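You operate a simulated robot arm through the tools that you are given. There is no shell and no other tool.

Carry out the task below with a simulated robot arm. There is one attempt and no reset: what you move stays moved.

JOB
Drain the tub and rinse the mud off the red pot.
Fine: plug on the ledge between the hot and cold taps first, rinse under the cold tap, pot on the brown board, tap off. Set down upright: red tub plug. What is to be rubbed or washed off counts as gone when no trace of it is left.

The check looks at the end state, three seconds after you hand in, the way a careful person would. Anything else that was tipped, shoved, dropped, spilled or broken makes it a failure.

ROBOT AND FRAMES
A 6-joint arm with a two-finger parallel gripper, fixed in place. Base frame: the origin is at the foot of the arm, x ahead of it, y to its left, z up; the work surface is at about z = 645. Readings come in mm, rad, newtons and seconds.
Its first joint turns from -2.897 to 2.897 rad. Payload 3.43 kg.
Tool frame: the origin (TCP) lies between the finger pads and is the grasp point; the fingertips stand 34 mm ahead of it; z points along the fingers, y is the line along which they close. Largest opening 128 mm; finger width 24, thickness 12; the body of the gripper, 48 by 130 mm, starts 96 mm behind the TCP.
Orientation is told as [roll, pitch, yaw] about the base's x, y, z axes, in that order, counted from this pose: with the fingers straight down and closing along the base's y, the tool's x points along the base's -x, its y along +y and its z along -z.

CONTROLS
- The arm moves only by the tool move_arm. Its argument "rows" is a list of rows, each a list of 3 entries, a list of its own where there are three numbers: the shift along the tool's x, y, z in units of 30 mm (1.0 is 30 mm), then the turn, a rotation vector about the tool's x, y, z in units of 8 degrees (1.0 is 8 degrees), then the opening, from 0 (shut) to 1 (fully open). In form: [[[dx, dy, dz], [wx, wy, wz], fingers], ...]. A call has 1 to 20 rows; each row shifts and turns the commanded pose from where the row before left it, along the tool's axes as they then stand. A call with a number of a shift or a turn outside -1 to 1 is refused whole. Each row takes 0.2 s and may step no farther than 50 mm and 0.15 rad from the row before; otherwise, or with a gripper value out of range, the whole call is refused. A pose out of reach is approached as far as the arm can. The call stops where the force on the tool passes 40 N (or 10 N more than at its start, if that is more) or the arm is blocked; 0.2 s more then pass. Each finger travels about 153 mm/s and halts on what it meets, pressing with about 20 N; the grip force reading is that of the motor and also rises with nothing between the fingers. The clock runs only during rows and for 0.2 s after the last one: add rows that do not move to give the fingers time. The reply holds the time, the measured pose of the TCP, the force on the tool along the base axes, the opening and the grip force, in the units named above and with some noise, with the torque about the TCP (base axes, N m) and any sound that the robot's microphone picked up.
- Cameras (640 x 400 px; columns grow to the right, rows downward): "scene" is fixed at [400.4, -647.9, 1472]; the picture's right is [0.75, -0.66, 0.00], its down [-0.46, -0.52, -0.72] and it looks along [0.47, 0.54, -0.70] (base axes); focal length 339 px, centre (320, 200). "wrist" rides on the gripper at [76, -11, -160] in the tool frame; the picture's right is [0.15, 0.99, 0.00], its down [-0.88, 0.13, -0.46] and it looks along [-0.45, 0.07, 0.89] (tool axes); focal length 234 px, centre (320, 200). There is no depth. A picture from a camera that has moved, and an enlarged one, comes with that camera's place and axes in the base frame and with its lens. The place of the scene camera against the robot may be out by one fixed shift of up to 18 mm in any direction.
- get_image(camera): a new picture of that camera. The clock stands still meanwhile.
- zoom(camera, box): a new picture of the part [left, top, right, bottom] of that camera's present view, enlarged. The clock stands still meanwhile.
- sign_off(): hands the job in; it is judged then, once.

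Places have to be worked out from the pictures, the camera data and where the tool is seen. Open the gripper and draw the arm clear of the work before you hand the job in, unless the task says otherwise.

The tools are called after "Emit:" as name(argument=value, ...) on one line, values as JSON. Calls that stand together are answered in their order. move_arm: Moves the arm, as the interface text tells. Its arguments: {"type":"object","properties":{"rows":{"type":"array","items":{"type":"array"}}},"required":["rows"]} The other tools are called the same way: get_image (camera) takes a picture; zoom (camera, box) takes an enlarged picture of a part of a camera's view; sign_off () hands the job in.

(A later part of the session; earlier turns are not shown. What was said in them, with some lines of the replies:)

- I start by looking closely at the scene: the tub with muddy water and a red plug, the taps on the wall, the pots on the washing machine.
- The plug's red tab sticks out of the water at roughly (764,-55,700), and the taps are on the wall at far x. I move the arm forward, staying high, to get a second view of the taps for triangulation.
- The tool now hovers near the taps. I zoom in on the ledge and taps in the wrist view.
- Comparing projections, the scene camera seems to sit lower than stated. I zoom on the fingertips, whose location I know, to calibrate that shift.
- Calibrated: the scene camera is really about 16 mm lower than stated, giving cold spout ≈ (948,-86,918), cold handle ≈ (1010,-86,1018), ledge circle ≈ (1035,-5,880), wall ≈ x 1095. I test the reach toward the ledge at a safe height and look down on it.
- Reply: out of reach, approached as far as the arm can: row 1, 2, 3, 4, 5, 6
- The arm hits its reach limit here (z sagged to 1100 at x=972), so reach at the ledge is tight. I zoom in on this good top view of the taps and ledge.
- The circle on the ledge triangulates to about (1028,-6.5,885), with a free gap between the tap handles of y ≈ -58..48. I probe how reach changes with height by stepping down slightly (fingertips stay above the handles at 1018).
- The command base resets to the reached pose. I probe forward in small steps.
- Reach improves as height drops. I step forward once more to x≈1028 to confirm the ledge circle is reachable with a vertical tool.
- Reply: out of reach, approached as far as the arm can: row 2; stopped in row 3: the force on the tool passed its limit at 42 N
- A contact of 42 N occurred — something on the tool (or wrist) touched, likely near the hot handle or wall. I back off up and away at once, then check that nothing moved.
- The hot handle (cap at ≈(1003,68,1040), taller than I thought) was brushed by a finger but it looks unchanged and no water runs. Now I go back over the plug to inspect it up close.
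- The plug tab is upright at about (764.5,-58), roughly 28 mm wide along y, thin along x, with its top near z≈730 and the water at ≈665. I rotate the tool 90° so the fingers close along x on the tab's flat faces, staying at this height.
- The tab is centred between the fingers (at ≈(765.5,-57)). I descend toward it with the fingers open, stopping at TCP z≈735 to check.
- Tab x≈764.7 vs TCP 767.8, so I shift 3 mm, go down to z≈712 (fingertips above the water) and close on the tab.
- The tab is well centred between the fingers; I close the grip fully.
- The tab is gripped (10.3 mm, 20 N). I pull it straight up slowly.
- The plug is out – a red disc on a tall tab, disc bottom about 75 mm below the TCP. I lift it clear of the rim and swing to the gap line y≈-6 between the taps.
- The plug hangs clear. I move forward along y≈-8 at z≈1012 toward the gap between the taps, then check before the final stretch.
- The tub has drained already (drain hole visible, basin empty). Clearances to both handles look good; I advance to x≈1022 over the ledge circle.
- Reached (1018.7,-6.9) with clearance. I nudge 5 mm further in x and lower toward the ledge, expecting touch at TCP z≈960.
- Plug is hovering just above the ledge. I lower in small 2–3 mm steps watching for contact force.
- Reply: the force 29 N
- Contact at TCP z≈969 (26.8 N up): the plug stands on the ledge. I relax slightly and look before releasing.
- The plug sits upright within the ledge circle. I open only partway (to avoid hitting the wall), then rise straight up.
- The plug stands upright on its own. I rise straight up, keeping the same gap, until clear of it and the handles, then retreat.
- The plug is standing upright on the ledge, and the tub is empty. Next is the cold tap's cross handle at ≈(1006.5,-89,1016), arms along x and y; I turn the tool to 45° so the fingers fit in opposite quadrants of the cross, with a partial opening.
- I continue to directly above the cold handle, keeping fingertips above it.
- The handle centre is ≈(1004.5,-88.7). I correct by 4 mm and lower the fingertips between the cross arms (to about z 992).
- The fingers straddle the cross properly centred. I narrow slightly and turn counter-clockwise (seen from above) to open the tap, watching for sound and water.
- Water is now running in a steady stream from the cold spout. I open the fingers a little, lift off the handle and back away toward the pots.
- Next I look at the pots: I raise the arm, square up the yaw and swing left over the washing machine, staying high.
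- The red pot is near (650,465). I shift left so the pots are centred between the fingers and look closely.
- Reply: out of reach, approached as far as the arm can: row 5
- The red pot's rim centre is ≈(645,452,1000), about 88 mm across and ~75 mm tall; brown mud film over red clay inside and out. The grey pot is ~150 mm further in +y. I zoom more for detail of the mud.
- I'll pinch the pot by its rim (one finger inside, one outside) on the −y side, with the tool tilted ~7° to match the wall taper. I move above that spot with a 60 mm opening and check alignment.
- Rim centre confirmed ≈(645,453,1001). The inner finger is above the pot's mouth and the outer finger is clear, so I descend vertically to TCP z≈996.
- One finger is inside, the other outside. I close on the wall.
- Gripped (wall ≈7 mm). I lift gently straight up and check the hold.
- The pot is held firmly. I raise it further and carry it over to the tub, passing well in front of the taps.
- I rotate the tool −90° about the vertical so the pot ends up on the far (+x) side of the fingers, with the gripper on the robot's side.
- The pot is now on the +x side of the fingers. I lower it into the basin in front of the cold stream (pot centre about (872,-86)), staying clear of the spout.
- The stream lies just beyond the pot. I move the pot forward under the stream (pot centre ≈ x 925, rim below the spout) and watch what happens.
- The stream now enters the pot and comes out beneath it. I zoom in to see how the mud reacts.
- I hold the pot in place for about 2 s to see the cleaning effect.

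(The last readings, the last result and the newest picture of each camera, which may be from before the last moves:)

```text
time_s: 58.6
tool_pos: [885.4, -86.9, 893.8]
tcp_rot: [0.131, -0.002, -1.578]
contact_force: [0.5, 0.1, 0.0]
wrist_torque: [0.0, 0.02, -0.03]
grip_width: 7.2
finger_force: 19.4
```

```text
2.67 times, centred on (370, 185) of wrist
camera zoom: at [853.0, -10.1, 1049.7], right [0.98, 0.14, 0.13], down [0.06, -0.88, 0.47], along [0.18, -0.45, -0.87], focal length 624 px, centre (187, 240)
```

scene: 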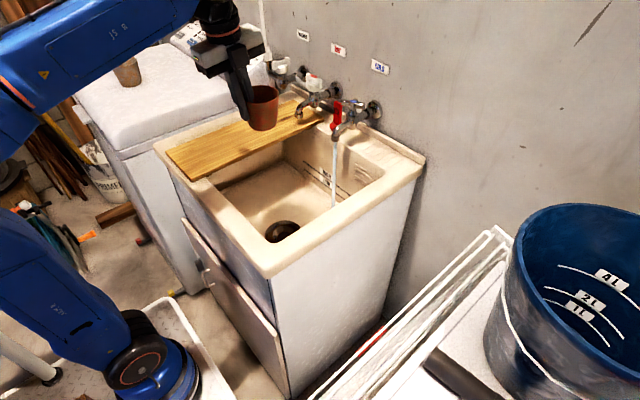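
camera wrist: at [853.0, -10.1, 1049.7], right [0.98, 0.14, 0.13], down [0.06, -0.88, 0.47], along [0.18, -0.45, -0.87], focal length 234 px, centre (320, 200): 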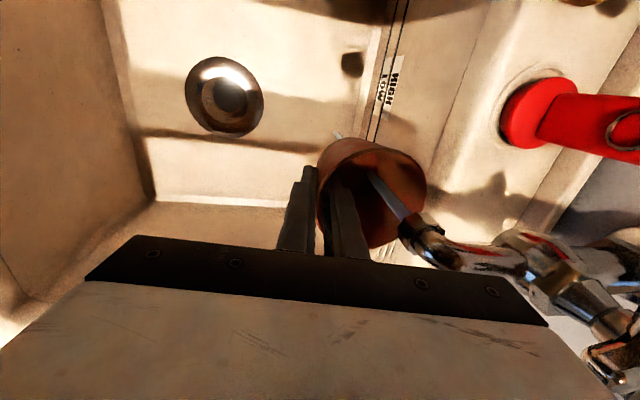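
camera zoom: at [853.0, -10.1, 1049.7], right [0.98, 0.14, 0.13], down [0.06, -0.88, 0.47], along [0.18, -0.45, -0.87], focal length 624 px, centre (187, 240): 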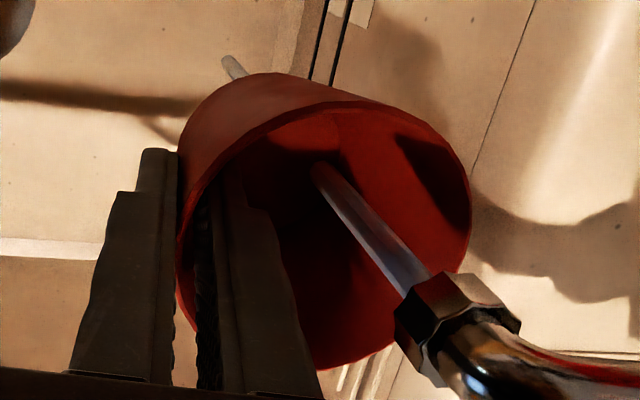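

The whole pot turns clean red as the water runs – mud is fading everywhere. I hold about 4 s more so no trace is left.

Emit:
move_arm(rows=[[[0, 0, 0], [0, 0, 0], 0], [[0, 0, 0], [0, 0, 0], 0], [[0, 0, 0], [0, 0, 0], 0], [[0, 0, 0], [0, 0, 0], 0], [[0, 0, 0], [0, 0, 0], 0], [[0, 0, 0], [0, 0, 0], 0], [[0, 0, 0], [0, 0, 0], 0], [[0, 0, 0], [0, 0, 0], 0], [[0, 0, 0], [0, 0, 0], 0], [[0, 0, 0], [0, 0, 0], 0], [[0, 0, 0], [0, 0, 0], 0], [[0, 0, 0], [0, 0, 0], 0], [[0, 0, 0], [0, 0, 0], 0], [[0, 0, 0], [0, 0, 0], 0], [[0, 0, 0], [0, 0, 0], 0], [[0, 0, 0], [0, 0, 0], 0], [[0, 0, 0], [0, 0, 0], 0], [[0, 0, 0], [0, 0, 0], 0], [[0, 0, 0], [0, 0, 0], 0], [[0, 0, 0], [0, 0, 0], 0]])

Emit:
zoom(camera="scene", box=[310, 130, 360, 180])

Emit:
zoom(camera="wrist", box=[290, 110, 450, 260])

Emit:
get_image(camera="scene")

```text
time_s: 62.8
tool_pos: [884.4, -88.5, 895.7]
tcp_rot: [0.131, -0.002, -1.581]
contact_force: [-0.7, -0.8, 0.3]
wrist_torque: [-0.01, -0.02, 0.0]
grip_width: 6.9
finger_force: 19.6
```

```text
8.00 times, centred on (335, 155) of scene
camera zoom: at [400.4, -647.9, 1472.0], right [0.75, -0.66, 0.0], down [-0.46, -0.52, -0.72], along [0.47, 0.54, -0.7], focal length 2712 px, centre (200, 560)
```

zoom: 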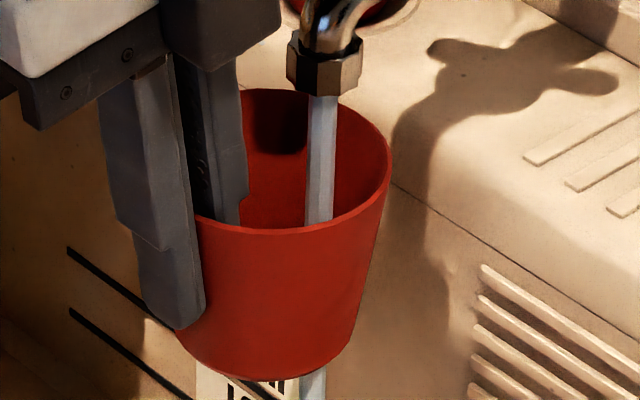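

```text
2.67 times, centred on (370, 185) of wrist
camera zoom: at [853.0, -10.1, 1049.7], right [0.98, 0.14, 0.13], down [0.06, -0.88, 0.47], along [0.18, -0.45, -0.87], focal length 624 px, centre (187, 240)
```

zoom: 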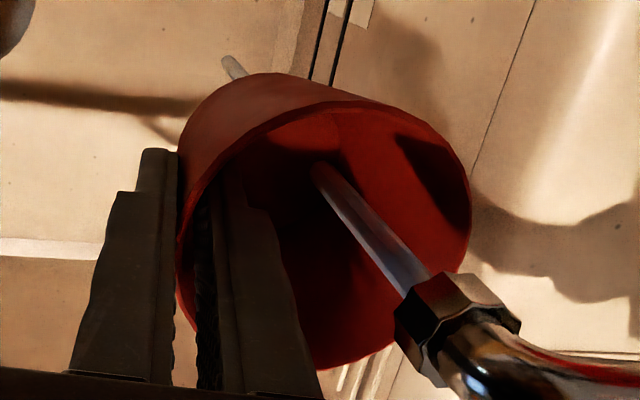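

```text
taken
```

scene: 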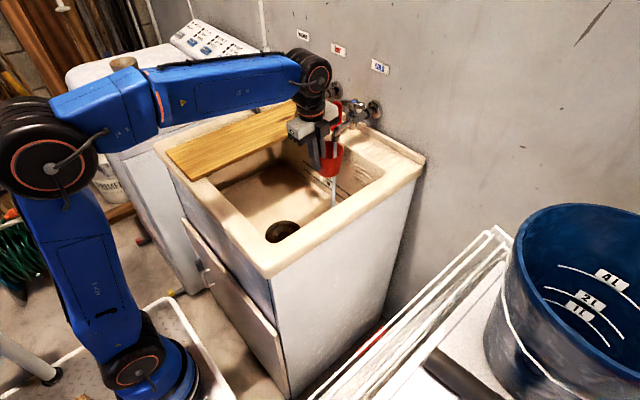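

The pot is uniformly clean red inside and out. I draw it back out of the stream, lift it above the board height, and carry it over the brown board.

Emit:
move_arm(rows=[[[0, -0.6, -0.08], [0, 0, 0], 0], [[0, -0.6, -0.08], [0, 0, 0], 0], [[0, -0.6, -0.08], [0, 0, 0], 0], [[0, 0.12, -0.95], [0, 0, 0], 0], [[0, 0.12, -0.95], [0, 0, 0], 0], [[0, 0.12, -0.95], [0, 0, 0], 0], [[0, 0.12, -0.95], [0, 0, 0], 0], [[0, 0.1, -0.7], [0, 0, 0], 0], [[0.85, -0.5, -0.065], [0, 0, 0], 0], [[0.85, -0.5, -0.065], [0, 0, 0], 0], [[0.85, -0.5, -0.065], [0, 0, 0], 0], [[0.85, -0.5, -0.065], [0, 0, 0], 0], [[0.85, -0.5, -0.065], [0, 0, 0], 0], [[0.85, -0.5, -0.065], [0, 0, 0], 0], [[0.85, -0.5, -0.065], [0, 0, 0], 0], [[0.85, -0.5, -0.065], [0.07, 0, 0], 0], [[0, 0, 0], [0, 0, 0], 0]])

Emit:
get_image(camera="scene")

Emit:
get_image(camera="wrist")

Emit:
zoom(camera="scene", box=[190, 70, 290, 150])

```text
time_s: 66.4
tool_pos: [711.2, 118.7, 1031.2]
tcp_rot: [0.121, -0.001, -1.58]
contact_force: [-0.4, 0.8, -0.2]
wrist_torque: [0.02, 0.01, -0.01]
grip_width: 7.0
finger_force: 20.1
```

```text
taken
```

scene: 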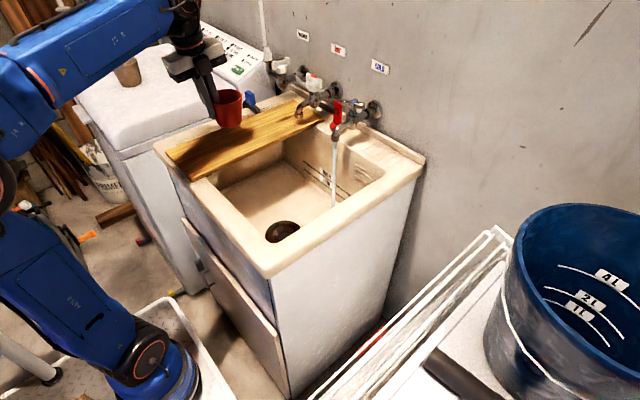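

```text
taken
camera wrist: at [680.8, 197.3, 1187.0], right [0.98, 0.14, 0.12], down [0.07, -0.88, 0.47], along [0.17, -0.45, -0.88], focal length 234 px, centre (320, 200)
```

wrist: 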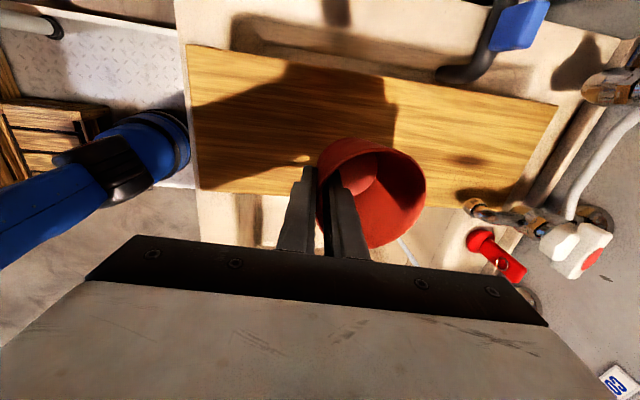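

```text
5.00 times, centred on (240, 110) of scene
camera zoom: at [400.4, -647.9, 1472.0], right [0.75, -0.66, 0.0], down [-0.46, -0.52, -0.72], along [0.47, 0.54, -0.7], focal length 1695 px, centre (720, 650)
```

zoom: 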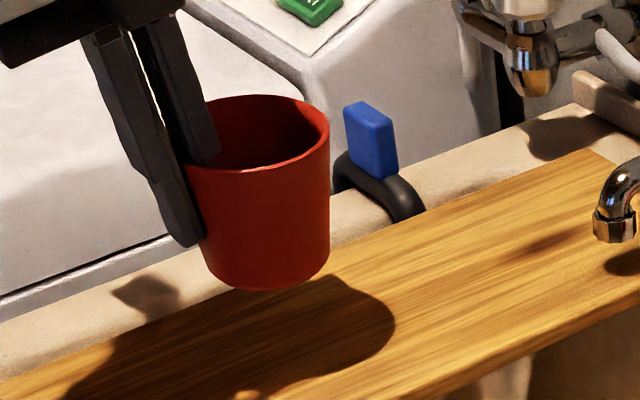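

The board spans y≈60–210, x≈590–1030 at about z 900. I shift the pot to the board's centre line (y≈135) and lower it toward the board.

Emit:
move_arm(rows=[[[0.53, 0, 0], [0, 0, 0], 0], [[0, -0.07, 0.55], [0, 0, 0], 0], [[0, -0.07, 0.55], [0, 0, 0], 0], [[0, -0.05, 0.4], [0, 0, 0], 0], [[0, 0, 0], [0, 0, 0], 0]])

Emit:
zoom(camera="scene", box=[180, 70, 300, 160])

Emit:
zoom(camera="wrist", box=[240, 100, 480, 260])

```text
time_s: 67.6
tool_pos: [709.6, 133.4, 985.5]
tcp_rot: [0.122, -0.002, -1.579]
contact_force: [0.8, -0.1, 0.4]
wrist_torque: [0.01, 0.04, 0.01]
grip_width: 7.0
finger_force: 20.0
```

```text
4.44 times, centred on (240, 115) of scene
camera zoom: at [400.4, -647.9, 1472.0], right [0.75, -0.66, 0.0], down [-0.46, -0.52, -0.72], along [0.47, 0.54, -0.7], focal length 1506 px, centre (676, 578)
```

zoom: 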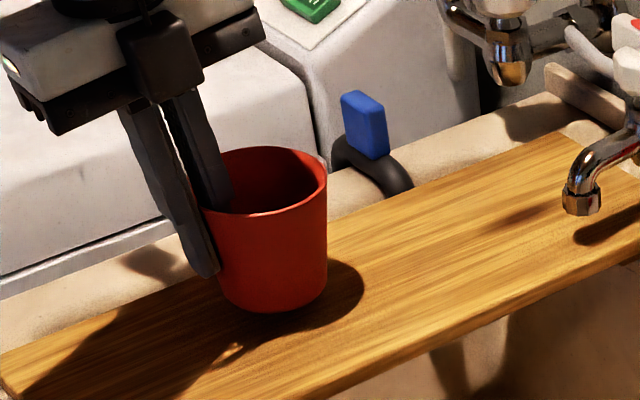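

```text
2.50 times, centred on (360, 180) of wrist
camera zoom: at [680.1, 211.6, 1141.0], right [0.98, 0.14, 0.12], down [0.07, -0.88, 0.47], along [0.17, -0.45, -0.88], focal length 585 px, centre (220, 250)
```

zoom: 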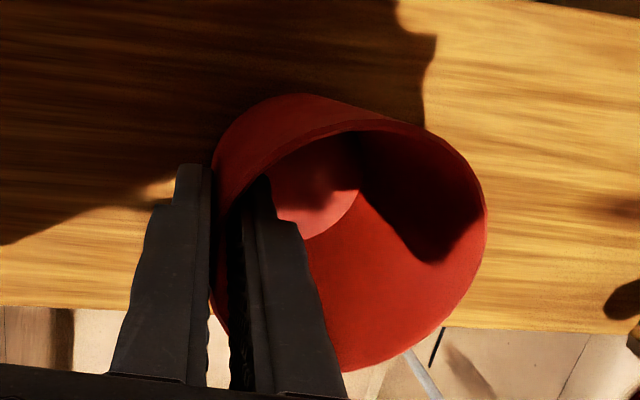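

I inspect the pot's inside closely before setting it down, as I notice a slightly darker area on the inner bottom.

Emit:
zoom(camera="wrist", box=[315, 130, 435, 220])

Emit:
zoom(camera="wrist", box=[330, 150, 380, 200])

Emit:
zoom(camera="scene", box=[215, 95, 265, 145])

```text
4.44 times, centred on (375, 175) of wrist
camera zoom: at [680.1, 211.6, 1141.0], right [0.98, 0.14, 0.12], down [0.07, -0.88, 0.47], along [0.17, -0.45, -0.88], focal length 1041 px, centre (76, 311)
```

zoom: 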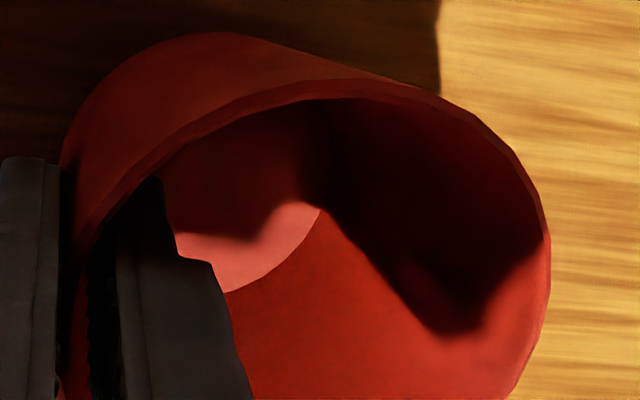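

```text
8.00 times, centred on (355, 175) of wrist
camera zoom: at [680.1, 211.6, 1141.0], right [0.98, 0.14, 0.12], down [0.07, -0.88, 0.47], along [0.17, -0.45, -0.88], focal length 1873 px, centre (40, 400)
```

zoom: 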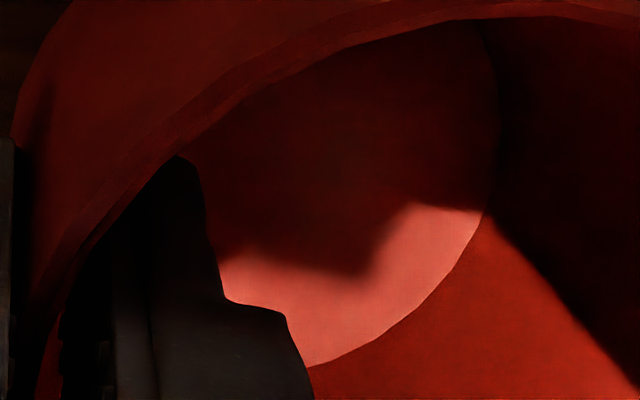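

```text
8.00 times, centred on (240, 120) of scene
camera zoom: at [400.4, -647.9, 1472.0], right [0.75, -0.66, 0.0], down [-0.46, -0.52, -0.72], along [0.47, 0.54, -0.7], focal length 2712 px, centre (960, 840)
```

zoom: 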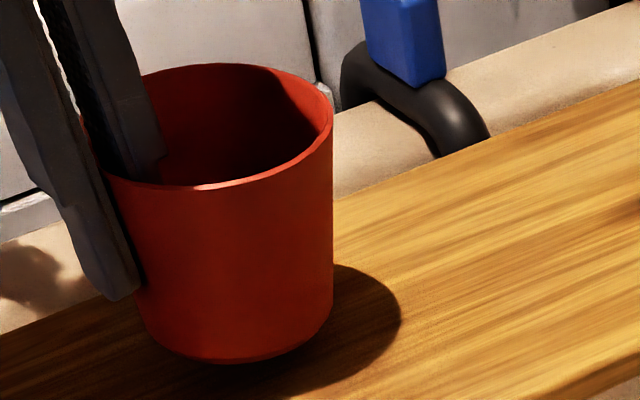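

Only shadows – the pot is clean. I lower it onto the board in small steps.

Emit:
move_arm(rows=[[[0, -0.02, 0.15], [0, 0, 0], 0], [[0, -0.02, 0.15], [0, 0, 0], 0], [[0, -0.015, 0.12], [0, 0, 0], 0], [[0, 0, 0], [0, 0, 0], 0]])

Emit:
zoom(camera="scene", box=[215, 95, 265, 145])

```text
time_s: 68.6
tool_pos: [710.2, 133.6, 971.5]
tcp_rot: [0.121, -0.001, -1.578]
contact_force: [0.3, 0.1, -0.8]
wrist_torque: [0.01, 0.01, 0.01]
grip_width: 7.1
finger_force: 20.1
```

```text
8.00 times, centred on (240, 120) of scene
camera zoom: at [400.4, -647.9, 1472.0], right [0.75, -0.66, 0.0], down [-0.46, -0.52, -0.72], along [0.47, 0.54, -0.7], focal length 2712 px, centre (960, 840)
```

zoom: 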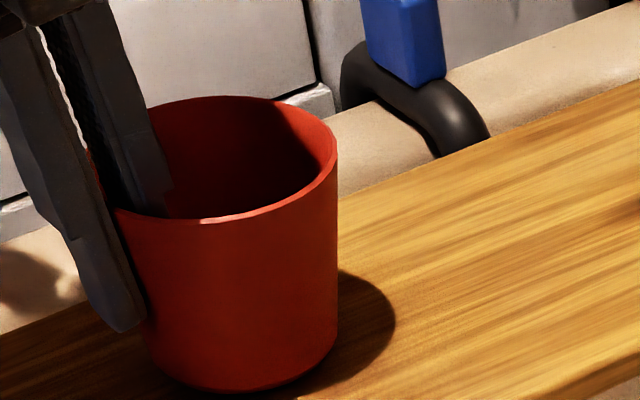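

No contact yet at z≈971.5; I continue in 2–3 mm steps.

Emit:
move_arm(rows=[[[0, -0.01, 0.09], [0, 0, 0], 0], [[0, -0.01, 0.09], [0, 0, 0], 0], [[0, 0, 0], [0, 0, 0], 0]])

```text
time_s: 69.4
tool_pos: [711.1, 133.0, 967.2]
tcp_rot: [0.122, -0.002, -1.578]
contact_force: [-0.8, 1.2, 5.3]
wrist_torque: [-0.01, -0.28, 0.01]
grip_width: 7.2
finger_force: 20.8
```

Contact begins (5 N). I add a tiny step to seat it, then look.

Emit:
move_arm(rows=[[[0, 0, 0.04], [0, 0, 0], 0], [[0, 0, 0], [0, 0, 0], 0]])

Emit:
zoom(camera="scene", box=[210, 95, 270, 155])

Emit:
zoom(camera="wrist", box=[260, 100, 460, 260])

```text
time_s: 70.0
tool_pos: [709.8, 134.2, 966.1]
tcp_rot: [0.123, -0.001, -1.578]
contact_force: [-4.7, -0.5, 15.0]
wrist_torque: [-0.08, -0.56, -0.08]
grip_width: 7.1
finger_force: 19.7
```

```text
6.67 times, centred on (240, 125) of scene
camera zoom: at [400.4, -647.9, 1472.0], right [0.75, -0.66, 0.0], down [-0.46, -0.52, -0.72], along [0.47, 0.54, -0.7], focal length 2260 px, centre (853, 700)
```

zoom: 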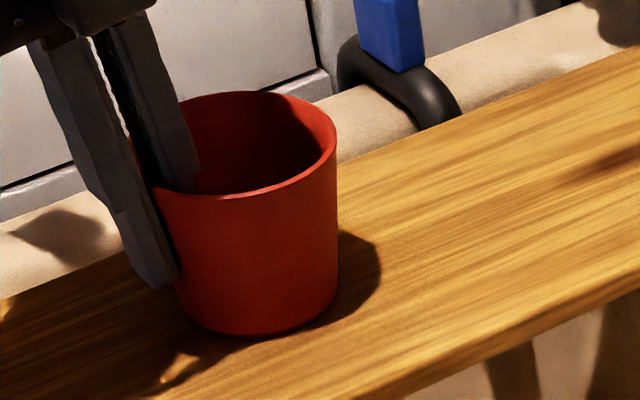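

```text
2.50 times, centred on (360, 180) of wrist
camera zoom: at [679.5, 211.7, 1123.0], right [0.98, 0.14, 0.12], down [0.07, -0.88, 0.47], along [0.17, -0.45, -0.88], focal length 585 px, centre (220, 250)
```

zoom: 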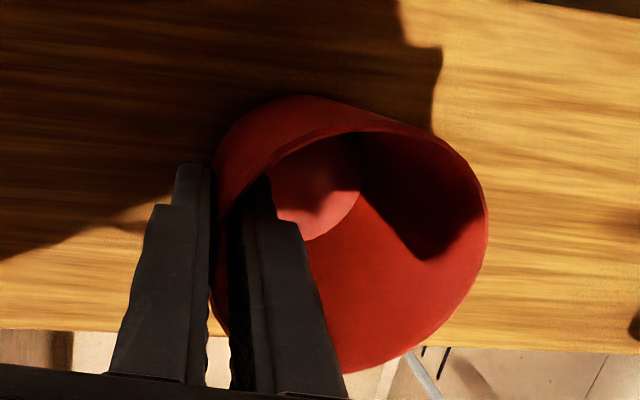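

The pot rests flat on the board. I open the fingers gently and check.

Emit:
move_arm(rows=[[[0, 0, 0], [0, 0, 0], 0.1], [[0, 0, 0], [0, 0, 0], 0.2], [[0, 0, 0], [0, 0, 0], 0.35], [[0, 0, 0], [0, 0, 0], 0.38], [[0, 0, 0], [0, 0, 0], 0.38]])

Emit:
zoom(camera="scene", box=[210, 95, 270, 155])

Emit:
zoom(camera="wrist", box=[240, 100, 460, 260])

```text
time_s: 71.2
tool_pos: [709.9, 133.8, 966.8]
tcp_rot: [0.121, -0.001, -1.58]
contact_force: [-0.3, 0.0, -0.8]
wrist_torque: [0.02, 0.01, -0.04]
grip_width: 48.7
finger_force: 0.1
```

```text
6.67 times, centred on (240, 125) of scene
camera zoom: at [400.4, -647.9, 1472.0], right [0.75, -0.66, 0.0], down [-0.46, -0.52, -0.72], along [0.47, 0.54, -0.7], focal length 2260 px, centre (853, 700)
```

zoom: 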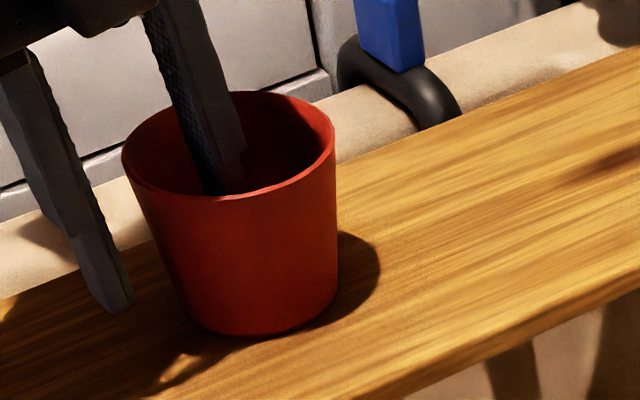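

```text
2.50 times, centred on (350, 180) of wrist
camera zoom: at [680.2, 211.8, 1122.3], right [0.98, 0.14, 0.12], down [0.07, -0.88, 0.47], along [0.17, -0.45, -0.88], focal length 585 px, centre (245, 250)
```

zoom: 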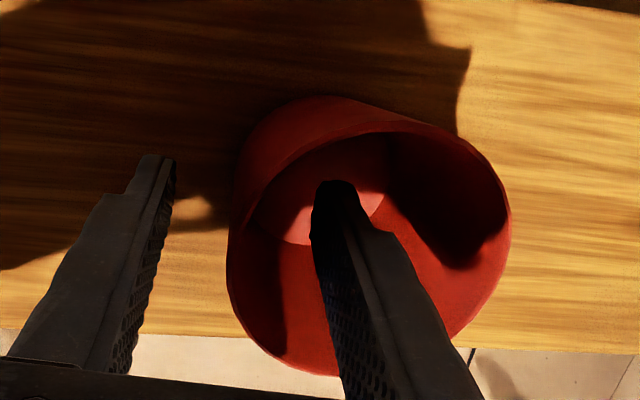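

The pot stands upright on the board. I withdraw straight up.

Emit:
move_arm(rows=[[[0, 0.05, -0.4], [0, 0, 0], 0.38], [[0, 0.1, -0.8], [0, 0, 0], 0.38], [[0, 0.12, -0.95], [0, 0, 0], 0.38], [[0, 0.12, -0.95], [0, 0, 0], 0.38], [[0, 0, 0], [0, 0, 0], 0.38]])

Emit:
get_image(camera="scene")

Emit:
zoom(camera="scene", box=[210, 95, 270, 155])

Emit:
zoom(camera="wrist", box=[260, 80, 440, 240])

```text
time_s: 72.4
tool_pos: [712.1, 134.2, 1061.3]
tcp_rot: [0.12, -0.002, -1.579]
contact_force: [0.3, -0.1, -0.2]
wrist_torque: [-0.01, -0.01, -0.02]
grip_width: 48.6
finger_force: 0.0
```

```text
taken
```

scene: 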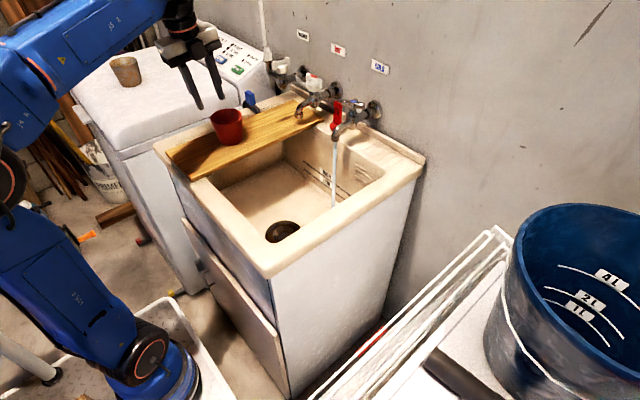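

```text
6.67 times, centred on (240, 125) of scene
camera zoom: at [400.4, -647.9, 1472.0], right [0.75, -0.66, 0.0], down [-0.46, -0.52, -0.72], along [0.47, 0.54, -0.7], focal length 2260 px, centre (853, 700)
```

zoom: 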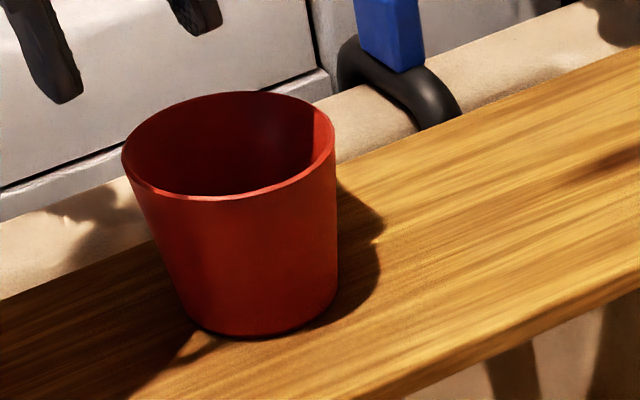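

```text
2.50 times, centred on (350, 160) of wrist
camera zoom: at [681.3, 211.7, 1216.5], right [0.98, 0.14, 0.12], down [0.07, -0.88, 0.47], along [0.17, -0.45, -0.88], focal length 585 px, centre (245, 300)
```

zoom: 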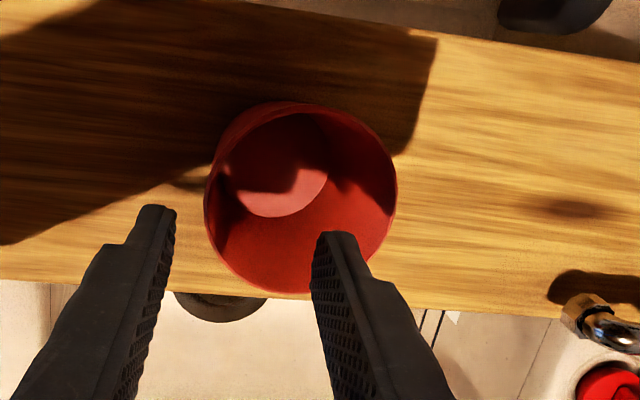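

The pot is placed, upright and clean. Now to shut the tap: I bring the tool vertical again, return in front of the cold tap, and turn the yaw to about −21° so the fingers fit between the (now ~24° rotated) cross arms.

Emit:
move_arm(rows=[[[0, 0, -0.5], [0.86, 0, 0], 0.43], [[-0.9, 0.667, 0], [0, 0, 0], 0.43], [[-0.9, 0.667, 0], [0, 0, 0], 0.43], [[-0.9, 0.667, 0], [0, 0, 0], 0.43], [[-0.9, 0.667, 0], [0, 0, 0], 0.43], [[-0.9, 0.667, 0], [0, 0, 0], 0.43], [[-0.9, 0.667, 0], [0, 0, 0], 0.43], [[-0.9, 0.667, 0], [0, 0, 0], 0.43], [[0, 0, 0], [0, 0, -1], 0.43], [[0, 0, 0], [0, 0, -1], 0.43], [[0, 0, 0], [0, 0, -1], 0.43], [[0, 0, 0], [0, 0, -1], 0.43], [[0, 0, 0], [0, 0, -1], 0.43], [[0, 0, 0], [0, 0, -1], 0.43], [[0, 0, 0], [0, 0, -1], 0.43], [[0, 0, 0], [0, 0, -1], 0.43], [[0, 0, 0], [0, 0, -0.68], 0.43], [[0, 0, 0], [0, 0, 0], 0.43]])

Emit:
get_image(camera="wrist")

Emit:
get_image(camera="scene")

```text
time_s: 76.2
tool_pos: [849.1, -57.1, 1074.9]
tcp_rot: [0.0, -0.001, -0.365]
contact_force: [0.1, 0.1, 0.0]
wrist_torque: [0.0, -0.01, -0.01]
grip_width: 55.1
finger_force: 0.0
```

```text
taken
camera wrist: at [772.5, -37.8, 1233.3], right [0.22, 0.98, 0.0], down [0.87, -0.19, 0.46], along [0.45, -0.1, -0.89], focal length 234 px, centre (320, 200)
```

wrist: 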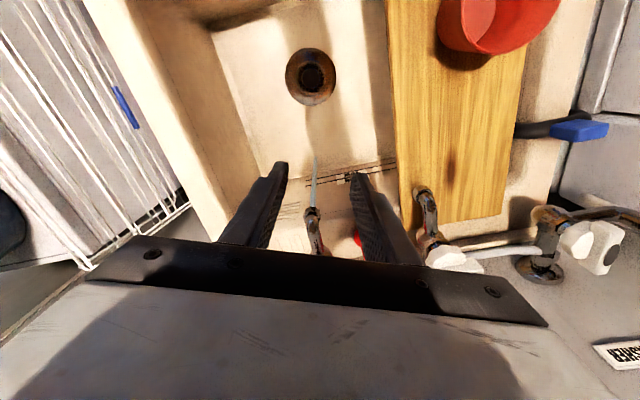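

```text
taken
```

scene: 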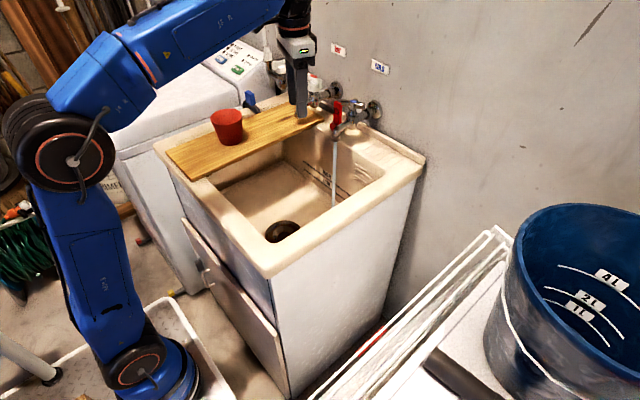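

I move above the cold handle, keeping the fingertips just above its cap.

Emit:
move_arm(rows=[[[-0.869, 0.144, 0.072], [0, 0, 0], 0.43], [[-0.869, 0.144, 0.072], [0, 0, 0], 0.43], [[-0.869, 0.144, 0.072], [0, 0, 0], 0.43], [[-0.869, 0.144, 0.072], [0, 0, 0], 0.43], [[-0.869, 0.144, 0.072], [0, 0, 0], 0.43], [[-0.869, 0.144, 0.072], [0, 0, 0], 0.43], [[0, 0, 0], [0, 0, 0], 0.43]])

Emit:
zoom(camera="wrist", box=[240, 120, 400, 260])

Emit:
zoom(camera="scene", box=[290, 50, 410, 150])

```text
time_s: 77.8
tool_pos: [1000.6, -88.2, 1062.6]
tcp_rot: [0.001, -0.002, -0.368]
contact_force: [0.4, 0.7, -0.8]
wrist_torque: [-0.04, -0.01, -0.02]
grip_width: 55.2
finger_force: 0.1
```

```text
2.86 times, centred on (320, 190) of wrist
camera zoom: at [926.1, -70.0, 1219.5], right [0.22, 0.98, 0.0], down [0.87, -0.19, 0.46], along [0.45, -0.1, -0.89], focal length 669 px, centre (320, 229)
```

zoom: 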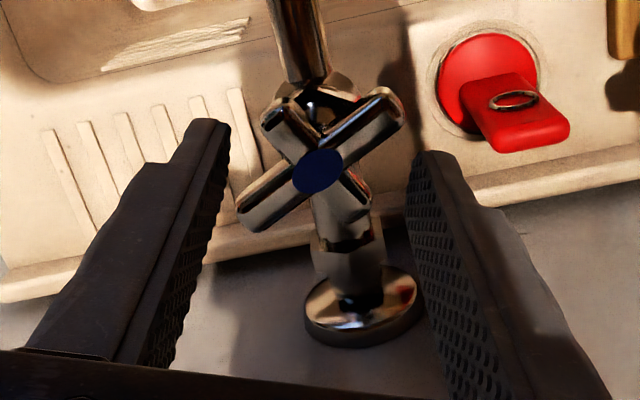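

```text
4.00 times, centred on (350, 100) of scene
camera zoom: at [400.4, -647.9, 1472.0], right [0.75, -0.66, 0.0], down [-0.46, -0.52, -0.72], along [0.47, 0.54, -0.7], focal length 1356 px, centre (200, 600)
```

zoom: 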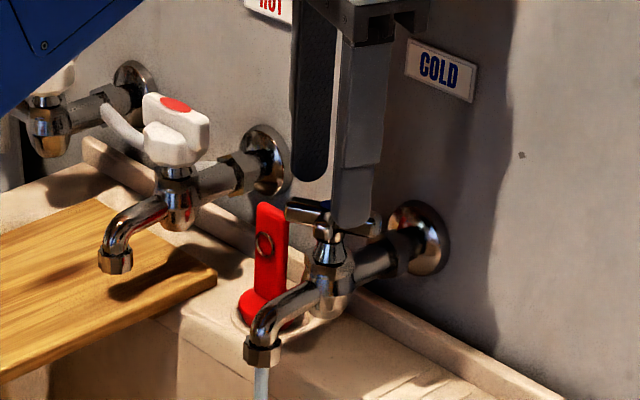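

The cap centre is ≈(1005.5,-88.5) and the arms are rotated ≈28°. I fine-tune the position and yaw, then lower the fingers around the cross.

Emit:
move_arm(rows=[[[-0.155, 0.06, 0.1], [0, 0, -0.4], 0.43], [[0, 0, 0.5], [0, 0, 0], 0.43], [[0, 0, 0.54], [0, 0, 0], 0.43], [[0, 0, 0], [0, 0, 0], 0.43]])

Emit:
zoom(camera="wrist", box=[240, 120, 400, 260])

```text
time_s: 78.8
tool_pos: [1008.9, -88.8, 1026.9]
tcp_rot: [0.0, -0.001, -0.313]
contact_force: [-1.0, -1.0, 0.1]
wrist_torque: [0.0, 0.03, 0.01]
grip_width: 54.8
finger_force: 0.0
```

```text
2.86 times, centred on (320, 190) of wrist
camera zoom: at [931.4, -74.4, 1185.3], right [0.16, 0.99, 0.0], down [0.88, -0.15, 0.46], along [0.45, -0.08, -0.89], focal length 669 px, centre (320, 229)
```

zoom: 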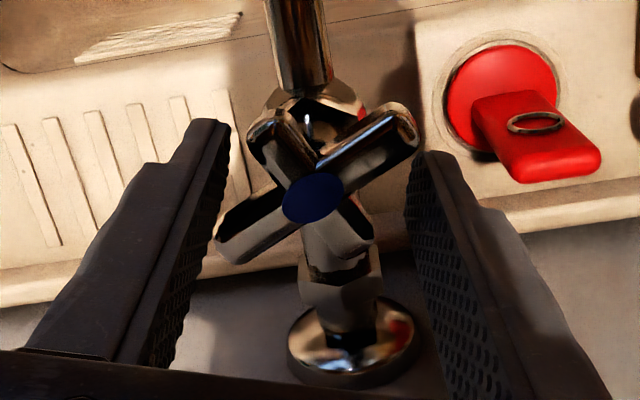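

Well placed. I narrow the fingers and turn clockwise (seen from above) to close the tap.

Emit:
move_arm(rows=[[[0.06, 0, 0], [0, 0, 0], 0.36], [[0, 0, 0], [0, 0, 0.6], 0.36], [[0, 0, 0], [0, 0, 0.8], 0.36], [[0, 0, 0], [0, 0, 0.8], 0.36], [[0, 0, 0], [0, 0, 0.8], 0.36], [[0, 0, 0], [0, 0, 0.5], 0.36], [[0, 0, 0], [0, 0, 0], 0.36]])

Emit:
zoom(camera="wrist", box=[240, 100, 400, 260])

Emit:
zoom(camera="scene", box=[270, 60, 410, 200])

```text
time_s: 80.4
tool_pos: [1006.1, -87.7, 1027.7]
tcp_rot: [-0.002, -0.001, -0.801]
contact_force: [-1.6, -3.1, 0.8]
wrist_torque: [-0.04, -0.02, 0.06]
grip_width: 47.8
finger_force: 1.8
```

```text
2.50 times, centred on (320, 180) of wrist
camera zoom: at [944.2, -39.7, 1186.3], right [0.61, 0.79, 0.0], down [0.71, -0.54, 0.46], along [0.36, -0.28, -0.89], focal length 585 px, centre (320, 250)
```

zoom: 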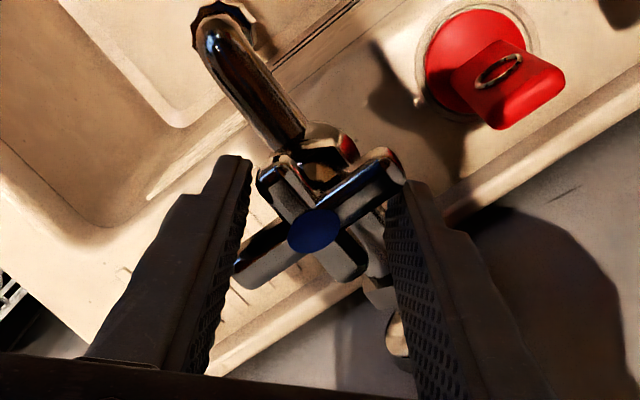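

```text
2.86 times, centred on (340, 130) of scene
camera zoom: at [400.4, -647.9, 1472.0], right [0.75, -0.66, 0.0], down [-0.46, -0.52, -0.72], along [0.47, 0.54, -0.7], focal length 968 px, centre (263, 400)
```

zoom: 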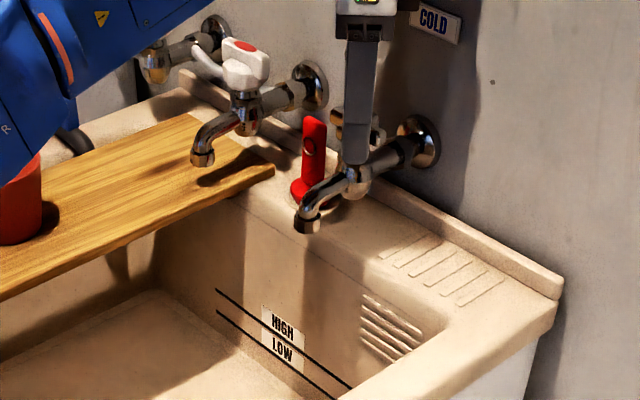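

The stream has stopped and the handle is back at its original angle. I press a touch further clockwise to make sure it's fully shut, reading the torque.

Emit:
move_arm(rows=[[[0, 0, 0], [0, 0, 0.25], 0.36], [[0, 0, 0], [0, 0, 0.25], 0.36], [[0, 0, 0], [0, 0, 0], 0.36]])

Emit:
zoom(camera="wrist", box=[240, 100, 400, 260])

Emit:
zoom(camera="scene", box=[310, 80, 360, 200])

```text
time_s: 81.2
tool_pos: [1006.2, -87.7, 1026.4]
tcp_rot: [0.002, 0.001, -0.871]
contact_force: [-3.7, -5.3, -0.9]
wrist_torque: [-0.04, 0.02, 0.1]
grip_width: 49.1
finger_force: 3.4
```

```text
2.50 times, centred on (320, 180) of wrist
camera zoom: at [947.8, -35.6, 1186.4], right [0.66, 0.75, 0.0], down [0.67, -0.59, 0.46], along [0.34, -0.3, -0.89], focal length 585 px, centre (320, 250)
```

zoom: 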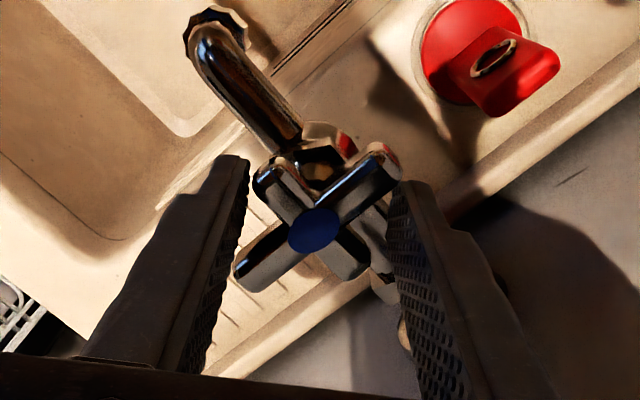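

```text
3.33 times, centred on (335, 140) of scene
camera zoom: at [400.4, -647.9, 1472.0], right [0.75, -0.66, 0.0], down [-0.46, -0.52, -0.72], along [0.47, 0.54, -0.7], focal length 1130 px, centre (270, 400)
```

zoom: 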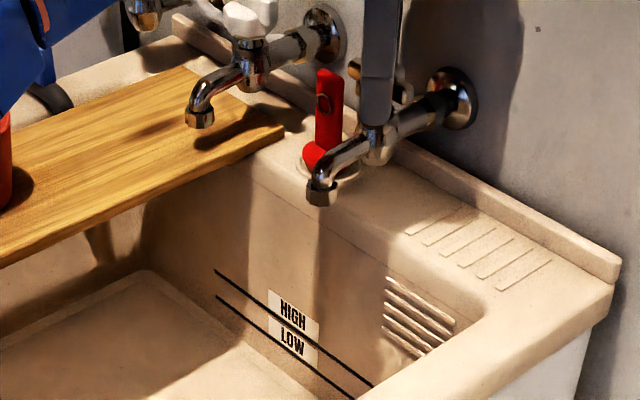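

The handle is against its stop and no water flows. I ease back, open slightly, lift off and retreat high and clear.

Emit:
move_arm(rows=[[[0, 0, 0], [0, 0, -0.4], 0.45], [[0, 0, 0], [0, 0, 0], 0.46], [[0, 0, -0.4], [0, 0, 0], 0.46], [[0, 0, -0.8], [0, 0, 0], 0.46], [[0.4, 0, -0.3], [0, 0, 0], 0.46], [[0.9, 0, 0], [0, 0, 0], 0.46], [[0.9, 0, 0], [0, 0, 0], 0.46], [[0.9, 0, 0], [0, 0, 0], 0.5], [[0, 0, 0], [0, 0, 0], 0.5]])

Emit:
get_image(camera="scene")

Emit:
get_image(camera="wrist")

```text
time_s: 83.2
tool_pos: [942.2, -20.8, 1072.6]
tcp_rot: [0.0, -0.001, -0.815]
contact_force: [0.1, 0.0, 0.7]
wrist_torque: [-0.02, 0.0, -0.04]
grip_width: 63.7
finger_force: 0.1
```

```text
taken
```

scene: 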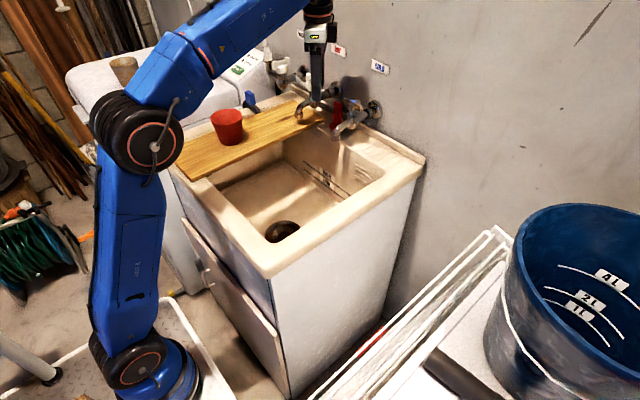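

```text
taken
camera wrist: at [881.9, 28.6, 1231.6], right [0.62, 0.79, 0.0], down [0.7, -0.55, 0.46], along [0.36, -0.28, -0.89], focal length 234 px, centre (320, 200)
```

wrist: 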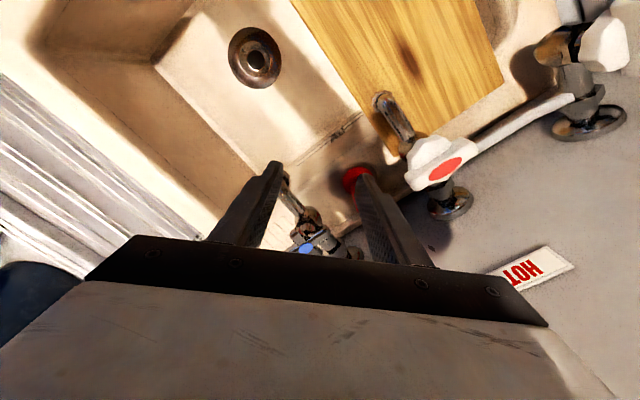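

Everything in place: plug on ledge, tap off, pot on board. I retreat the arm back over the front of the tub, high up, and open the gripper, then check all sides.

Emit:
move_arm(rows=[[[0.379, -0.98, -0.25], [0, 0, 0], 0.5], [[0.379, -0.98, -0.25], [0, 0, 0], 0.5], [[0.379, -0.98, -0.25], [0, 0, 0], 0.6], [[0.379, -0.98, -0.25], [0, 0, 0], 0.7], [[0.379, -0.98, -0.25], [0, 0, 0], 0.8], [[0.379, -0.98, -0.25], [0, 0, 0], 1], [[0.379, -0.98, -0.25], [0, 0, 0], 1], [[0.379, -0.98, -0.25], [0, 0, 0], 1], [[0.379, -0.98, -0.25], [0, 0, 0], 1], [[0.379, -0.98, -0.25], [0, 0, 0], 1], [[0, 0, 0], [0, 0, -1], 1], [[0, 0, 0], [0, 0, -1], 1], [[0, 0, 0], [0, 0, -1], 1], [[0, 0, 0], [0, 0, -1], 1], [[0, 0, 0], [0, 0, -1], 1], [[0, 0, 0], [0, 0, -0.8], 1], [[0, 0, 0], [0, 0, 0], 1]])

Emit:
get_image(camera="scene")

Emit:
zoom(camera="scene", box=[260, 60, 420, 180])

Emit:
zoom(camera="scene", box=[195, 90, 265, 160])

Emit:
get_image(camera="wrist")

```text
time_s: 86.8
tool_pos: [651.4, -138.7, 1147.7]
tcp_rot: [-0.002, 0.0, -0.005]
contact_force: [0.3, -0.2, 0.1]
wrist_torque: [0.0, 0.03, -0.02]
grip_width: 128.1
finger_force: 0.0
```

```text
taken
```

scene: 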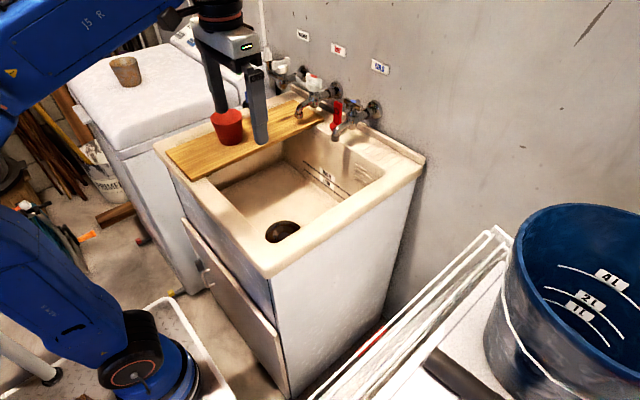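

```text
3.33 times, centred on (340, 120) of scene
camera zoom: at [400.4, -647.9, 1472.0], right [0.75, -0.66, 0.0], down [-0.46, -0.52, -0.72], along [0.47, 0.54, -0.7], focal length 1130 px, centre (253, 467)
```

zoom: 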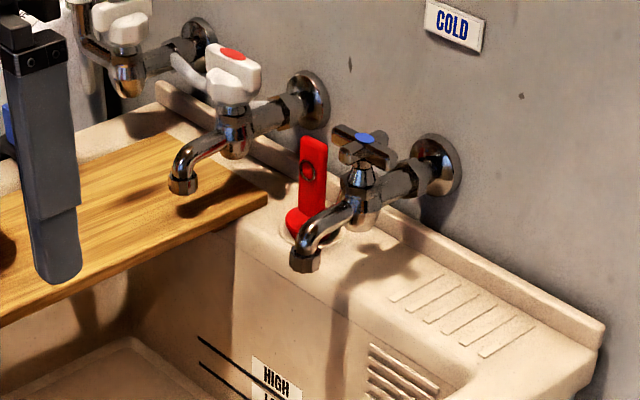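

```text
5.71 times, centred on (230, 125) of scene
camera zoom: at [400.4, -647.9, 1472.0], right [0.75, -0.66, 0.0], down [-0.46, -0.52, -0.72], along [0.47, 0.54, -0.7], focal length 1937 px, centre (834, 629)
```

zoom: 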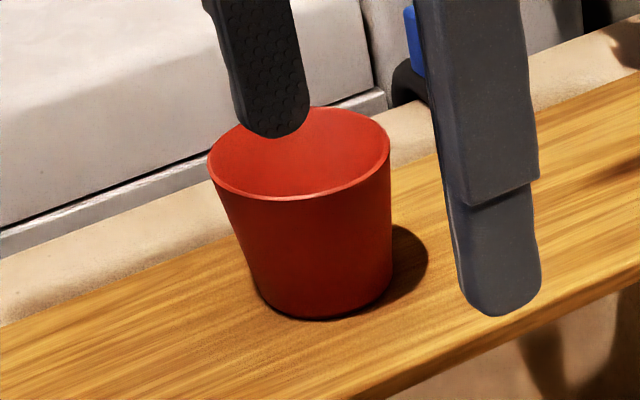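

```text
taken
camera wrist: at [574.6, -147.9, 1306.1], right [-0.14, 0.99, 0.0], down [0.88, 0.13, 0.46], along [0.45, 0.06, -0.89], focal length 234 px, centre (320, 200)
```

wrist: 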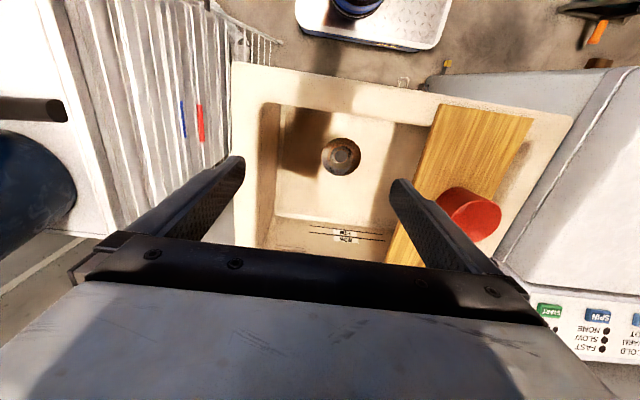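

All looks right. I take one last closer look at the pot's inside and near side from the wrist camera, and at the tub and plug.

Emit:
zoom(camera="wrist", box=[425, 175, 515, 250])

Emit:
zoom(camera="wrist", box=[230, 80, 420, 250])

Emit:
zoom(camera="scene", box=[310, 85, 370, 135])

```text
5.33 times, centred on (470, 212) of wrist
camera zoom: at [574.6, -147.9, 1306.1], right [-0.14, 0.99, 0.0], down [0.88, 0.13, 0.46], along [0.45, 0.06, -0.89], focal length 1249 px, centre (-480, 133)
```

zoom: 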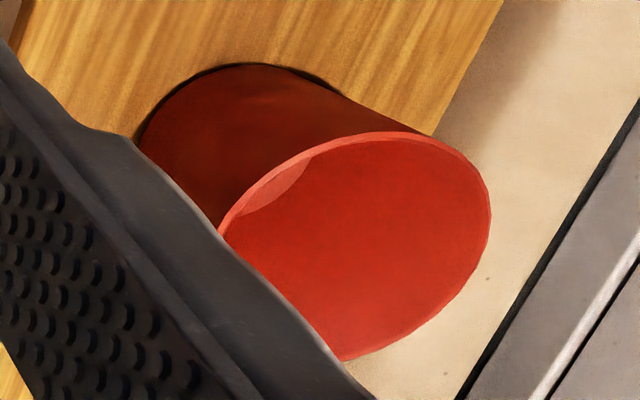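

```text
2.35 times, centred on (325, 165) of wrist
camera zoom: at [574.6, -147.9, 1306.1], right [-0.14, 0.99, 0.0], down [0.88, 0.13, 0.46], along [0.45, 0.06, -0.89], focal length 551 px, centre (308, 282)
```

zoom: 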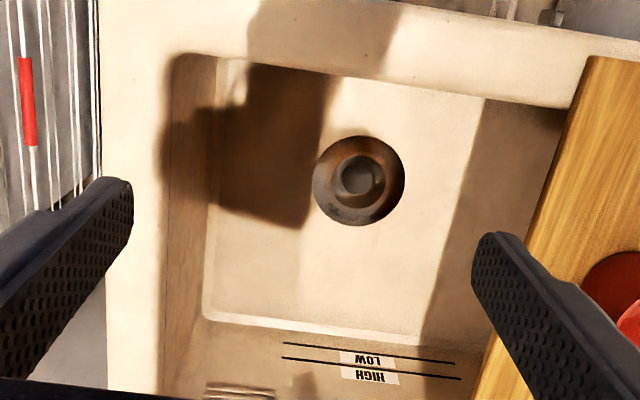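

```text
8.00 times, centred on (340, 110) of scene
camera zoom: at [400.4, -647.9, 1472.0], right [0.75, -0.66, 0.0], down [-0.46, -0.52, -0.72], along [0.47, 0.54, -0.7], focal length 2712 px, centre (160, 920)
```

zoom: 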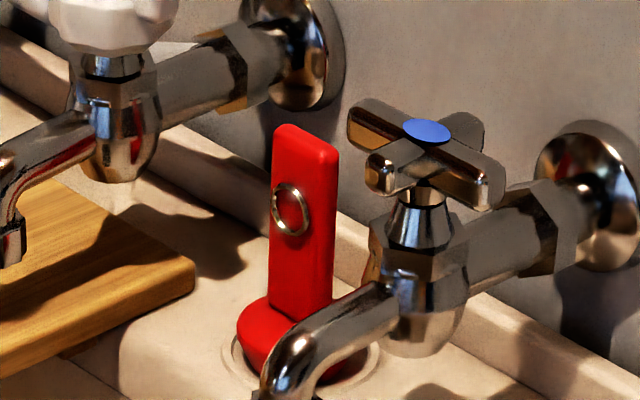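

The tub is empty, and the red plug stands upright on the ledge between the hot and cold taps. The cold tap is off with no flow, and the pot is clean and upright on the brown board. The arm is clear with the gripper open, so I hand in.

Emit:
sign_off()

```text
The job is handed in.
```

The tub is drained and the red pot is rinsed clean. I've handed the job in, but no verdict has come back yet.

- **Plug:** the red plug stands upright on the ledge between the hot and cold taps. It went there first, before any rinsing.
- **Pot:** I held it under the cold tap until the last pictures showed plain red clay inside and out. It now stands upright on the brown board. I couldn't see its underside.
- **Tap:** the cold tap is turned back to its stop and no water is running.
- **Arm:** the gripper is open and clear of the tub.

While I was testing the arm's reach, a contact of about 42 N stopped it. The cause was most likely a finger hitting the top of the hot tap handle. I backed off at once. The handle looked unmoved and no hot water ran.
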